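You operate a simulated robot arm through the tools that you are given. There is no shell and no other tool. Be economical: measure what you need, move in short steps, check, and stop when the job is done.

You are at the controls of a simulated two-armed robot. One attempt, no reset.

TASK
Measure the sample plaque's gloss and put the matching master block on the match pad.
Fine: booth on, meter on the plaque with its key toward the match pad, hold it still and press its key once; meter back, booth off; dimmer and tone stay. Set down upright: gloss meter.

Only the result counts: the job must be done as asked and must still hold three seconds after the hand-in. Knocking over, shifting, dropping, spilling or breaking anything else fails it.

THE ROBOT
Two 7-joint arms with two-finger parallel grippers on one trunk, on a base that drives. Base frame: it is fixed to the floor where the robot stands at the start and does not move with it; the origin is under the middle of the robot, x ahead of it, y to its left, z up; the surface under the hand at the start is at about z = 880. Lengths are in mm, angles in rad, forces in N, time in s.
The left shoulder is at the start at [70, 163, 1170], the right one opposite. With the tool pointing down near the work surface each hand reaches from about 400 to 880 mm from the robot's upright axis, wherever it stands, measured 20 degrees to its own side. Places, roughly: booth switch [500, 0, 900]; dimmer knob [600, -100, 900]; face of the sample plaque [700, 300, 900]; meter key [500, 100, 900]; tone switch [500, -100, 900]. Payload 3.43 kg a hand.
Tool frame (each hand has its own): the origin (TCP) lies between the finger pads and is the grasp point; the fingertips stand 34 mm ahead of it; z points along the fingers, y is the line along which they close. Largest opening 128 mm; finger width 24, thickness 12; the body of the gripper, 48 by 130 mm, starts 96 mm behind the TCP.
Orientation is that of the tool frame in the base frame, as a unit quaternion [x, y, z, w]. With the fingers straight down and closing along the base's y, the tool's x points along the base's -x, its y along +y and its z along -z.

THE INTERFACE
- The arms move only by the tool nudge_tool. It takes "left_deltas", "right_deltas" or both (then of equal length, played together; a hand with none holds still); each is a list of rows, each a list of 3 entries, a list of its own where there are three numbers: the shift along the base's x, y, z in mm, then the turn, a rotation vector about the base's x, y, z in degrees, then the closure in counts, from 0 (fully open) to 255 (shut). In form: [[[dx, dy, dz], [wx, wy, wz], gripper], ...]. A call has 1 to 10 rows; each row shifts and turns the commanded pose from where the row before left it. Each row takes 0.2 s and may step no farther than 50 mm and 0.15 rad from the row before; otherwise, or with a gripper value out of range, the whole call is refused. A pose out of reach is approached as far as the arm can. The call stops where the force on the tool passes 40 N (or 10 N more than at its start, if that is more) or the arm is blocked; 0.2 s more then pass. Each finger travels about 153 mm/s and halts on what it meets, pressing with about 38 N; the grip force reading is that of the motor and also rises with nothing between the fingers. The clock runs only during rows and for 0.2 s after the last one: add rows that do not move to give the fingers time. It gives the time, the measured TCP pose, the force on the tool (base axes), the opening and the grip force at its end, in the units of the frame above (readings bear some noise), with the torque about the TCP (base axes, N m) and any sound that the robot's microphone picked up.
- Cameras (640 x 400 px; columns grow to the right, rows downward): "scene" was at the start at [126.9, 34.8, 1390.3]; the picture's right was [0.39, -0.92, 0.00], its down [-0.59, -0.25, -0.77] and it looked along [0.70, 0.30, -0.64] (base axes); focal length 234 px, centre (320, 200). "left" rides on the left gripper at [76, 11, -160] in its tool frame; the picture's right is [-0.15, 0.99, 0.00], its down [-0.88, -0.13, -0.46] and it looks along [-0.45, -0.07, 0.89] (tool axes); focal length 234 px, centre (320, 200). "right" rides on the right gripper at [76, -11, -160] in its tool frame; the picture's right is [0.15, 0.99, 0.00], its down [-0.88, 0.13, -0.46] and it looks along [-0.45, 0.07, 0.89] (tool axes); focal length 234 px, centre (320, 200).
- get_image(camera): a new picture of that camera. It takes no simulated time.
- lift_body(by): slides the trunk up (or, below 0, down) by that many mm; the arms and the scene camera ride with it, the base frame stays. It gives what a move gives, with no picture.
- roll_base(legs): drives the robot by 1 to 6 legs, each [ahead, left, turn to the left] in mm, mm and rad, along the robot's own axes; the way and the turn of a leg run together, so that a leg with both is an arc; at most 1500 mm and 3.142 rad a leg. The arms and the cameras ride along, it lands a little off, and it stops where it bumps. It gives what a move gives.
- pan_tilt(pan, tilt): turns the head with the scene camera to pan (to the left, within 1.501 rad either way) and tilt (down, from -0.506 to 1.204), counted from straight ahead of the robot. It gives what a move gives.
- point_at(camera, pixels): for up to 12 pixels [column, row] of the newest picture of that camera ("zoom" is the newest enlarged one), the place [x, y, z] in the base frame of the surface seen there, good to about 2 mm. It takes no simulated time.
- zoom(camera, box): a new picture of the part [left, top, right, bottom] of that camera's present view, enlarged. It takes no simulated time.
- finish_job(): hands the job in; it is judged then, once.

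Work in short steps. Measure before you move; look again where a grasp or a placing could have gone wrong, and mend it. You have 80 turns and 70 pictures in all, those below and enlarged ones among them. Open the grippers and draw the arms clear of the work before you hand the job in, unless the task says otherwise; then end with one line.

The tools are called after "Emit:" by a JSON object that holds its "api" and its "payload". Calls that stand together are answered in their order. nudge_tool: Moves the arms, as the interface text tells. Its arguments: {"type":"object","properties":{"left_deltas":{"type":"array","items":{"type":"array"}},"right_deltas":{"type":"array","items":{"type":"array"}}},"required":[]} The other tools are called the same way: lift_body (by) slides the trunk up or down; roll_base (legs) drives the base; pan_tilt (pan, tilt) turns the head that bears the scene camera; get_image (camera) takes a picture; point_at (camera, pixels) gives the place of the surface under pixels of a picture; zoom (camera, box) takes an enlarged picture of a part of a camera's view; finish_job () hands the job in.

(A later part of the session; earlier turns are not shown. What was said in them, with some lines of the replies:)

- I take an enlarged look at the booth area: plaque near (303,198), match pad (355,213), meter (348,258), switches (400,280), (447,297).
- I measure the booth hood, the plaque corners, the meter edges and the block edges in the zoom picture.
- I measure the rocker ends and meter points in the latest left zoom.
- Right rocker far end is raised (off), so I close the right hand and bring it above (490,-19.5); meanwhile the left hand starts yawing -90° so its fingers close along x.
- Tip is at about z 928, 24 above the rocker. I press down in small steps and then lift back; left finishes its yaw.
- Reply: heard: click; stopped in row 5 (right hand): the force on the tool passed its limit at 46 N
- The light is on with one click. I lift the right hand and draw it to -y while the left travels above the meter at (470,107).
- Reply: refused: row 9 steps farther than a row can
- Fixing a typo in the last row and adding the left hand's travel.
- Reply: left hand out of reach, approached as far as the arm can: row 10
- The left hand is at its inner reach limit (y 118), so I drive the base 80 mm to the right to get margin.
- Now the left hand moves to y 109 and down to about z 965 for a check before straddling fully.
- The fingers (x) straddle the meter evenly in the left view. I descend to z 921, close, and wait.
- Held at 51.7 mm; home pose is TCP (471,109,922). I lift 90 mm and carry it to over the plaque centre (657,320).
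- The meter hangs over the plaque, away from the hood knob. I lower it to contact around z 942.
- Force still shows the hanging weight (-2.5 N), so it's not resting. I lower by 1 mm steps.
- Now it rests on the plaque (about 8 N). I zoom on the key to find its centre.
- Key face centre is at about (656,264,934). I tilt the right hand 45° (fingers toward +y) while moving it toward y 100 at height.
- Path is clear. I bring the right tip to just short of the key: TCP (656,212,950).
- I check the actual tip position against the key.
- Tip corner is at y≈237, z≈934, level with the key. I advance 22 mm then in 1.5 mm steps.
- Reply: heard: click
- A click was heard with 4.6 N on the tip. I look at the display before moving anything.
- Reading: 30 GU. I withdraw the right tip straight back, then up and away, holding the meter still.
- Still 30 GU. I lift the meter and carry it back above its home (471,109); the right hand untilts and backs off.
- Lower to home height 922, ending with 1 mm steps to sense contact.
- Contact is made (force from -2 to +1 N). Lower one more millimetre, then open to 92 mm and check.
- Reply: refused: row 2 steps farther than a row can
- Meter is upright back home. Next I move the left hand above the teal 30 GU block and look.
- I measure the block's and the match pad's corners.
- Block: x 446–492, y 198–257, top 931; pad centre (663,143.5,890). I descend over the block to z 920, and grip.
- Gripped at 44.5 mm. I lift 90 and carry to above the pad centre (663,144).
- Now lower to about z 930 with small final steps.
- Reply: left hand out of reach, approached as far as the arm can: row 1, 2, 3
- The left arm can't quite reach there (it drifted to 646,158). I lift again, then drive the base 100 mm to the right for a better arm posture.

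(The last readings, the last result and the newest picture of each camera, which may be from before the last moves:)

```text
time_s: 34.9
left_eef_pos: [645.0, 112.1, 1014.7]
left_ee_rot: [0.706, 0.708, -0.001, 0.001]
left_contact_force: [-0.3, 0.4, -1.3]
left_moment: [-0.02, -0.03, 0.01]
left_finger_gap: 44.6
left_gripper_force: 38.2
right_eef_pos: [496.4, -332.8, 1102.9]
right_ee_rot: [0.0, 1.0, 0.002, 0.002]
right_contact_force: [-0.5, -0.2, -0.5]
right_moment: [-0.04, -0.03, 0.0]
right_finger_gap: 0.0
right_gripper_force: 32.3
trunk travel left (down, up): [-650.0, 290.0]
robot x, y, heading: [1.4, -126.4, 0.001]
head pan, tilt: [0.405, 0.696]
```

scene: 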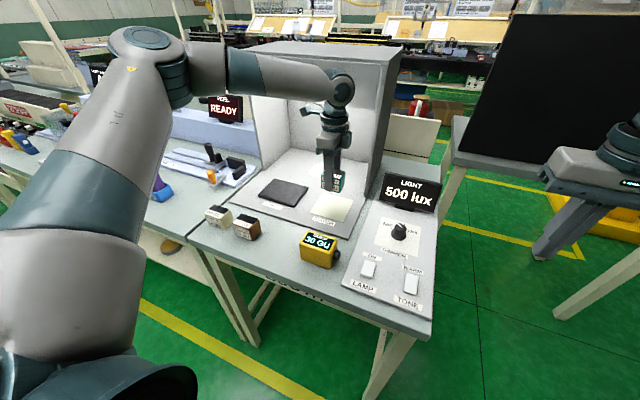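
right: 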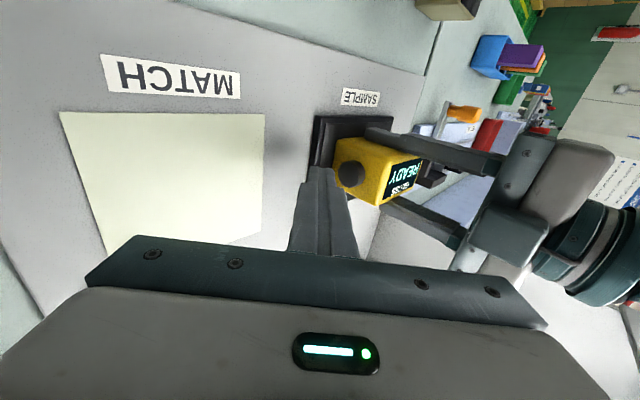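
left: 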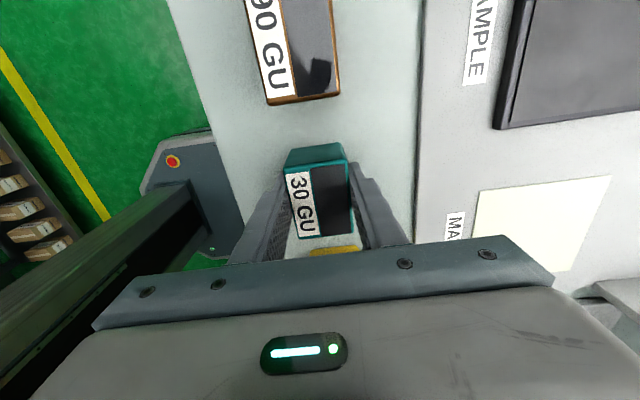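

I shift the hand +y in hand terms, then roll another 50 mm right.

Emit:
{"api": "nudge_tool", "payload": {"left_deltas": [[[9, 40, 0], [0, 0, 0], 255], [[9, 42, 0], [0, 0, 0], 255], [[0, 0, 0], [0, 0, 0], 255]]}}

Emit:
{"api": "roll_base", "payload": {"legs": [[0, -50, 0]]}}

```text
time_s: 35.7
left_eef_pos: [665.8, 191.2, 1015.7]
left_ee_rot: [0.706, 0.708, 0.001, -0.001]
left_contact_force: [0.6, -0.1, -1.0]
left_moment: [0.02, -0.03, -0.04]
left_finger_gap: 44.2
left_gripper_force: 38.2
right_eef_pos: [496.8, -336.2, 1102.7]
right_ee_rot: [0.0, 1.0, 0.002, 0.003]
right_contact_force: [0.2, 0.4, 0.4]
right_moment: [0.02, -0.01, -0.03]
right_finger_gap: 0.1
right_gripper_force: 33.6
trunk travel left (down, up): [-650.0, 290.0]
robot x, y, heading: [1.9, -127.7, 0.007]
head pan, tilt: [0.405, 0.696]
```

```text
time_s: 36.6
left_eef_pos: [665.8, 146.1, 1013.9]
left_ee_rot: [0.705, 0.709, -0.001, 0.001]
left_contact_force: [0.1, 0.0, -1.0]
left_moment: [-0.01, -0.04, 0.01]
left_finger_gap: 44.7
left_gripper_force: 38.2
right_eef_pos: [497.2, -380.9, 1103.7]
right_ee_rot: [-0.001, 1.0, 0.002, 0.004]
right_contact_force: [0.6, 0.0, -0.2]
right_moment: [-0.01, 0.0, 0.01]
right_finger_gap: 0.0
right_gripper_force: 33.2
trunk travel left (down, up): [-650.0, 290.0]
robot x, y, heading: [-0.3, -176.1, -0.0]
head pan, tilt: [0.405, 0.696]
```

Hand is above the pad at (666,146). Lower to about z 933, then small steps.

Emit:
{"api": "nudge_tool", "payload": {"left_deltas": [[[-1, -1, -30], [0, 0, 0], 255], [[-1, -1, -30], [0, 0, 0], 255], [[0, 0, -18], [0, 0, 0], 255], [[0, 0, -4], [0, 0, 0], 255], [[0, 0, 0], [0, 0, 0], 255]]}}

```text
time_s: 37.8
left_eef_pos: [663.0, 143.0, 932.8]
left_ee_rot: [0.706, 0.709, -0.001, -0.001]
left_contact_force: [-0.1, 0.1, -1.1]
left_moment: [0.05, 0.03, -0.04]
left_finger_gap: 44.7
left_gripper_force: 37.8
right_eef_pos: [495.0, -383.4, 1102.7]
right_ee_rot: [-0.001, 1.0, 0.003, 0.004]
right_contact_force: [-0.3, -0.6, -0.7]
right_moment: [0.02, 0.03, 0.03]
right_finger_gap: 0.2
right_gripper_force: 33.2
trunk travel left (down, up): [-650.0, 290.0]
robot x, y, heading: [-1.6, -173.0, 0.001]
head pan, tilt: [0.405, 0.696]
```

In reach now. Final steps down to contact.

Emit:
{"api": "nudge_tool", "payload": {"left_deltas": [[[0, 0, -1.5], [0, 0, 0], 255], [[0, 0, -1], [0, 0, 0], 255], [[0, 0, -1], [0, 0, 0], 255], [[0, 0, 0], [0, 0, 0], 255]]}}

Emit:
{"api": "get_image", "payload": {"camera": "left"}}

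Emit:
{"api": "zoom", "payload": {"camera": "scene", "box": [200, 120, 360, 220]}}

```text
time_s: 38.8
left_eef_pos: [663.9, 143.3, 928.8]
left_ee_rot: [0.705, 0.709, 0.0, 0.0]
left_contact_force: [0.2, -0.1, -2.8]
left_moment: [0.01, 0.04, 0.0]
left_finger_gap: 44.6
left_gripper_force: 38.1
right_eef_pos: [495.0, -383.1, 1102.3]
right_ee_rot: [-0.001, 1.0, 0.003, 0.004]
right_contact_force: [-0.1, 0.1, -0.3]
right_moment: [-0.01, 0.01, -0.01]
right_finger_gap: 0.0
right_gripper_force: 33.3
trunk travel left (down, up): [-650.0, 290.0]
robot x, y, heading: [2.0, -169.8, 0.003]
head pan, tilt: [0.405, 0.696]
```

```text
40 pictures are left
```

left: 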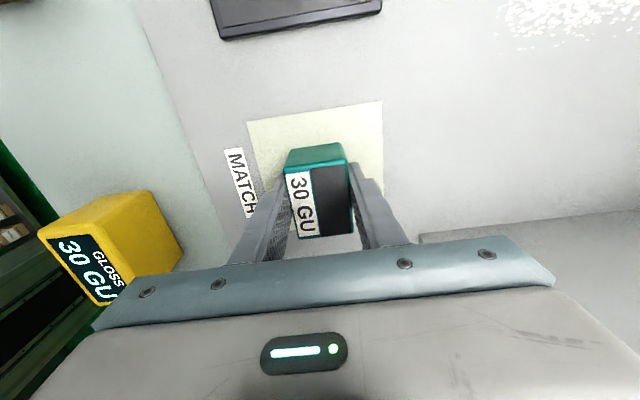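

```text
4.00 times, centred on (280, 170) of scene
```

zoom: 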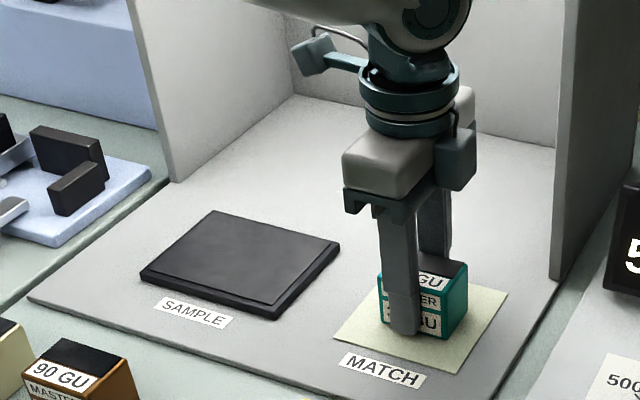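

Not yet loaded; lower a bit more.

Emit:
{"api": "nudge_tool", "payload": {"left_deltas": [[[0, 0, -0.8], [0, 0, 0], 255], [[0, 0, -0.8], [0, 0, 0], 255], [[0, 0, 0], [0, 0, 0], 255]]}}

```text
time_s: 39.6
left_eef_pos: [663.6, 142.5, 927.7]
left_ee_rot: [0.705, 0.709, -0.001, 0.0]
left_contact_force: [0.4, 0.4, -1.5]
left_moment: [0.02, 0.0, 0.03]
left_finger_gap: 44.6
left_gripper_force: 38.1
right_eef_pos: [494.9, -381.5, 1103.0]
right_ee_rot: [-0.002, 1.0, 0.003, 0.004]
right_contact_force: [-0.1, 0.1, 0.4]
right_moment: [0.0, -0.01, 0.0]
right_finger_gap: 0.0
right_gripper_force: 33.0
trunk travel left (down, up): [-650.0, 290.0]
robot x, y, heading: [5.8, -173.3, 0.002]
head pan, tilt: [0.405, 0.696]
```

Emit:
{"api": "nudge_tool", "payload": {"left_deltas": [[[0, 0, -0.8], [0, 0, 0], 255], [[0, 0, -0.8], [0, 0, 0], 255], [[0, 0, 0], [0, 0, 0], 255]]}}

```text
time_s: 40.4
left_eef_pos: [663.4, 142.2, 927.2]
left_ee_rot: [0.705, 0.709, 0.0, 0.001]
left_contact_force: [2.9, 2.6, 7.4]
left_moment: [-0.15, 0.05, 0.05]
left_finger_gap: 44.7
left_gripper_force: 37.7
right_eef_pos: [495.8, -382.8, 1103.9]
right_ee_rot: [-0.001, 1.0, 0.003, 0.004]
right_contact_force: [0.4, 0.5, 0.1]
right_moment: [0.01, -0.02, 0.0]
right_finger_gap: 0.1
right_gripper_force: 32.9
trunk travel left (down, up): [-650.0, 290.0]
robot x, y, heading: [0.8, -172.3, -0.001]
head pan, tilt: [0.405, 0.696]
```

Resting (7 N). Open, lift straight up, and look.

Emit:
{"api": "nudge_tool", "payload": {"left_deltas": [[[0, 0, 0], [0, 0, 0], 150], [[0, 0, 0], [0, 0, 0], 110], [[0, 0, 0], [0, 0, 0], 70], [[0, 0, 0], [0, 0, 0], 70], [[0, 0, 20], [0, 0, 0], 70], [[0, 0, 40], [0, 0, 0], 70], [[0, 0, 40], [0, 0, 0], 70]]}}

Emit:
{"api": "zoom", "payload": {"camera": "scene", "box": [200, 120, 360, 220]}}

```text
time_s: 42.0
left_eef_pos: [662.3, 142.8, 1027.8]
left_ee_rot: [0.706, 0.708, 0.0, 0.0]
left_contact_force: [-0.3, -0.4, 0.3]
left_moment: [-0.03, 0.01, -0.02]
left_finger_gap: 92.8
left_gripper_force: 0.0
right_eef_pos: [494.4, -383.2, 1103.3]
right_ee_rot: [-0.001, 1.0, 0.002, 0.004]
right_contact_force: [-0.5, -1.5, 0.0]
right_moment: [0.0, 0.02, 0.02]
right_finger_gap: 0.4
right_gripper_force: 33.0
trunk travel left (down, up): [-650.0, 290.0]
robot x, y, heading: [-1.9, -175.7, 0.003]
head pan, tilt: [0.405, 0.696]
```

```text
4.00 times, centred on (280, 170) of scene
```

zoom: 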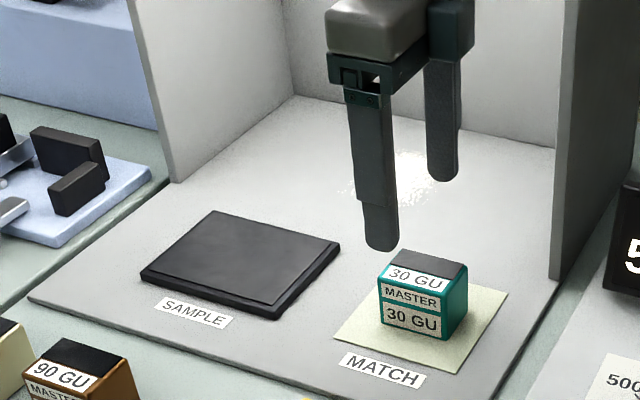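

The block sits centred on the pad. Left hand draws back and up; right hand starts toward the switch.

Emit:
{"api": "nudge_tool", "payload": {"left_deltas": [[[-40, 10, 0], [0, 0, 0], 70], [[-40, 20, 20], [0, 0, 0], 70], [[-40, 30, 25], [0, 0, 0], 70], [[-30, 35, 25], [0, 0, 0], 70], [[0, 40, 25], [0, 0, 0], 70], [[0, 40, 25], [0, 0, 0], 70], [[0, 40, 25], [0, 0, 0], 70], [[0, 40, 0], [0, 0, 0], 70], [[0, 0, 0], [0, 0, 0], 70]], "right_deltas": [[[0, 20, 0], [0, 0, 0], 255], [[0, 20, 0], [0, 0, 0], 255], [[0, 20, 0], [0, 0, 0], 255], [[0, 20, 0], [0, 0, 0], 255], [[-10, 30, 0], [0, 0, 0], 255], [[-10, 30, 0], [0, 0, 0], 255], [[-10, 30, 0], [0, 0, 0], 255], [[-4, 30, 0], [0, 0, 0], 255], [[0, 0, 0], [0, 0, 0], 255]]}}

Emit:
{"api": "roll_base", "payload": {"legs": [[0, 175, 0]]}}

Emit:
{"api": "get_image", "payload": {"camera": "scene"}}

```text
refused: row 3 steps farther than a row can; nothing moved
```

```text
time_s: 43.5
left_eef_pos: [664.7, 314.9, 1027.2]
left_ee_rot: [0.707, 0.707, -0.001, 0.0]
left_contact_force: [-0.4, -0.5, -0.1]
left_moment: [0.0, -0.01, -0.03]
left_finger_gap: 93.3
left_gripper_force: 0.0
right_eef_pos: [493.7, -211.1, 1102.7]
right_ee_rot: [0.002, 1.0, 0.003, 0.005]
right_contact_force: [-0.6, 0.5, 0.4]
right_moment: [-0.02, 0.03, -0.01]
right_finger_gap: 0.0
right_gripper_force: 32.8
trunk travel left (down, up): [-650.0, 290.0]
robot x, y, heading: [-0.3, -1.3, -0.009]
head pan, tilt: [0.405, 0.696]
```

```text
37 pictures are left
```

scene: 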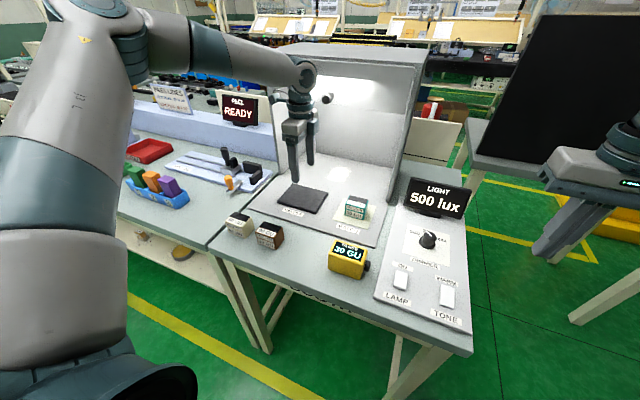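

The arm move was refused (step too long) but the drive went fine and nothing was touched. I retreat the left hand with smaller steps and bring the right above the rocker's near end (460,-19.5).

Emit:
{"api": "nudge_tool", "payload": {"left_deltas": [[[-35, 0, 0], [0, 0, 0], 70], [[-35, 0, 20], [0, 0, 0], 70], [[-35, 10, 30], [0, 0, 0], 70], [[-35, 20, 25], [0, 0, 0], 70], [[-20, 30, 25], [0, 0, 0], 70], [[0, 35, 25], [0, 0, 0], 70], [[0, 35, 25], [0, 0, 0], 70], [[0, 20, 25], [0, 0, 0], 0], [[0, 0, 0], [0, 0, 0], 0], [[0, 0, 0], [0, 0, 0], 0]], "right_deltas": [[[-5, 30, 0], [0, 0, 0], 255], [[-5, 30, 0], [0, 0, 0], 255], [[-5, 30, 0], [0, 0, 0], 255], [[-5, 30, 0], [0, 0, 0], 255], [[-5, 30, 0], [0, 0, 0], 255], [[-5, 30, -20], [0, 0, 0], 255], [[-4, 11.5, -40], [0, 0, 0], 255], [[0, 0, -40], [0, 0, 0], 255], [[0, 0, -40], [0, 0, 0], 255], [[0, 0, 0], [0, 0, 0], 255]]}}

Emit:
{"api": "zoom", "payload": {"camera": "scene", "box": [320, 220, 480, 320]}}

Emit:
{"api": "zoom", "payload": {"camera": "right", "box": [220, 60, 420, 260]}}

```text
time_s: 45.7
left_eef_pos: [503.7, 466.8, 1201.1]
left_ee_rot: [0.707, 0.707, 0.0, 0.0]
left_contact_force: [0.3, -0.6, -0.4]
left_moment: [-0.02, -0.03, -0.02]
left_finger_gap: 128.1
left_gripper_force: 0.1
right_eef_pos: [459.4, -18.5, 964.8]
right_ee_rot: [0.002, 1.0, 0.002, 0.005]
right_contact_force: [0.8, -1.0, -0.1]
right_moment: [0.01, 0.0, -0.01]
right_finger_gap: 0.0
right_gripper_force: 32.7
trunk travel left (down, up): [-650.0, 290.0]
robot x, y, heading: [-0.8, 0.4, -0.004]
head pan, tilt: [0.405, 0.696]
```

```text
4.00 times, centred on (400, 270) of scene
```

zoom: 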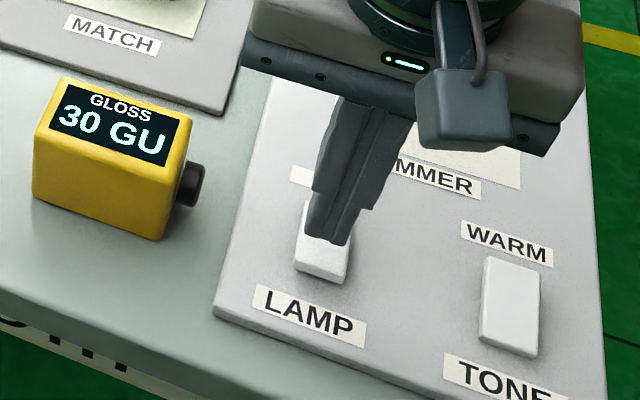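

```text
2.00 times, centred on (320, 160) of right
```

zoom: 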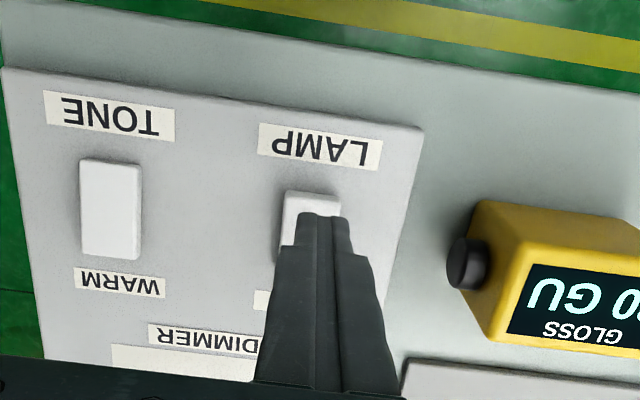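

The tip is over the near end of the LAMP rocker. Press down in fine steps.

Emit:
{"api": "nudge_tool", "payload": {"right_deltas": [[[0, 0, -14], [0, 0, 0], 255], [[0, 0, -10], [0, 0, 0], 255], [[0, 0, -2], [0, 0, 0], 255], [[0, 0, -2], [0, 0, 0], 255], [[0, 0, -2], [0, 0, 0], 255]]}}

```text
time_s: 46.9
left_eef_pos: [502.6, 464.9, 1202.8]
left_ee_rot: [0.707, 0.707, 0.0, 0.0]
left_contact_force: [-0.3, 0.0, -0.6]
left_moment: [0.02, 0.01, 0.0]
left_finger_gap: 128.1
left_gripper_force: 0.0
right_eef_pos: [459.4, -18.2, 937.2]
right_ee_rot: [0.001, 1.0, 0.003, 0.005]
right_contact_force: [-1.1, -1.6, 27.3]
right_moment: [-0.11, -0.29, 0.21]
right_finger_gap: 0.0
right_gripper_force: 32.4
trunk travel left (down, up): [-650.0, 290.0]
robot x, y, heading: [1.8, 1.9, 0.002]
head pan, tilt: [0.405, 0.696]
heard: click
```

Click heard. I lift the right hand clear, move it to -y, and open it.

Emit:
{"api": "nudge_tool", "payload": {"right_deltas": [[[0, 0, 40], [0, 0, 0], 255], [[0, 0, 45], [0, 0, 0], 255], [[0, 0, 45], [0, 0, 0], 255], [[0, 0, 45], [0, 0, 0], 255], [[0, -40, 20], [0, 0, 0], 255], [[0, -40, 0], [0, 0, 0], 255], [[0, -40, 0], [0, 0, 0], 255], [[0, -40, 0], [0, 0, 0], 0], [[0, 0, 0], [0, 0, 0], 0], [[0, 0, 0], [0, 0, 0], 0]]}}

Emit:
{"api": "get_image", "payload": {"camera": "scene"}}

Emit:
{"api": "zoom", "payload": {"camera": "scene", "box": [210, 170, 480, 330]}}

```text
time_s: 49.1
left_eef_pos: [504.6, 465.9, 1200.7]
left_ee_rot: [0.706, 0.708, 0.0, 0.0]
left_contact_force: [0.6, 0.6, 0.1]
left_moment: [0.0, -0.03, 0.0]
left_finger_gap: 127.8
left_gripper_force: 0.0
right_eef_pos: [460.3, -179.5, 1129.0]
right_ee_rot: [0.001, 1.0, 0.003, 0.005]
right_contact_force: [0.4, -0.2, -0.9]
right_moment: [-0.03, -0.01, 0.05]
right_finger_gap: 128.0
right_gripper_force: 0.0
trunk travel left (down, up): [-650.0, 290.0]
robot x, y, heading: [-2.5, 2.8, -0.003]
head pan, tilt: [0.405, 0.696]
```

```text
34 pictures are left
```

scene: 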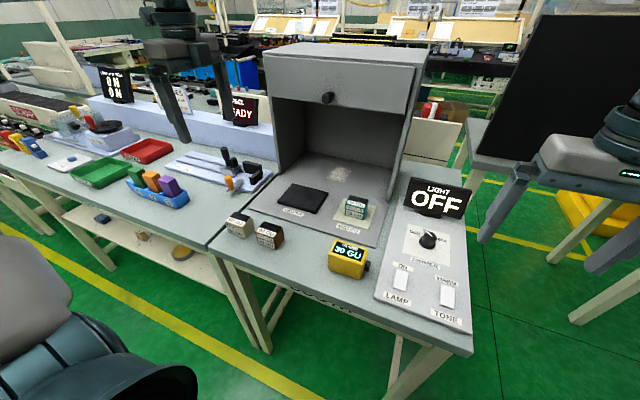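

```text
2.37 times, centred on (345, 250) of scene
```

zoom: 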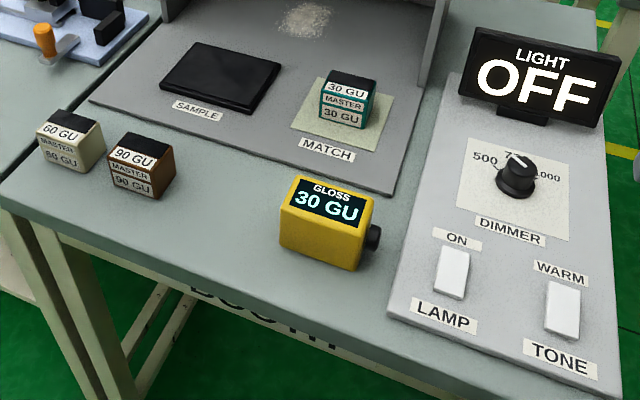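

Light is OFF, the meter is back upright, the 30 GU block sits on the match pad, the dimmer and tone are unchanged, and both hands are open and clear. I hand the job in.

Emit:
{"api": "finish_job", "payload": {}}

```text
The job is handed in.
```

The plaque measured 30 GU. The 30 GU master block is on the match pad, the meter is back upright in its place, the booth is off, and the dimmer and tone were left alone.
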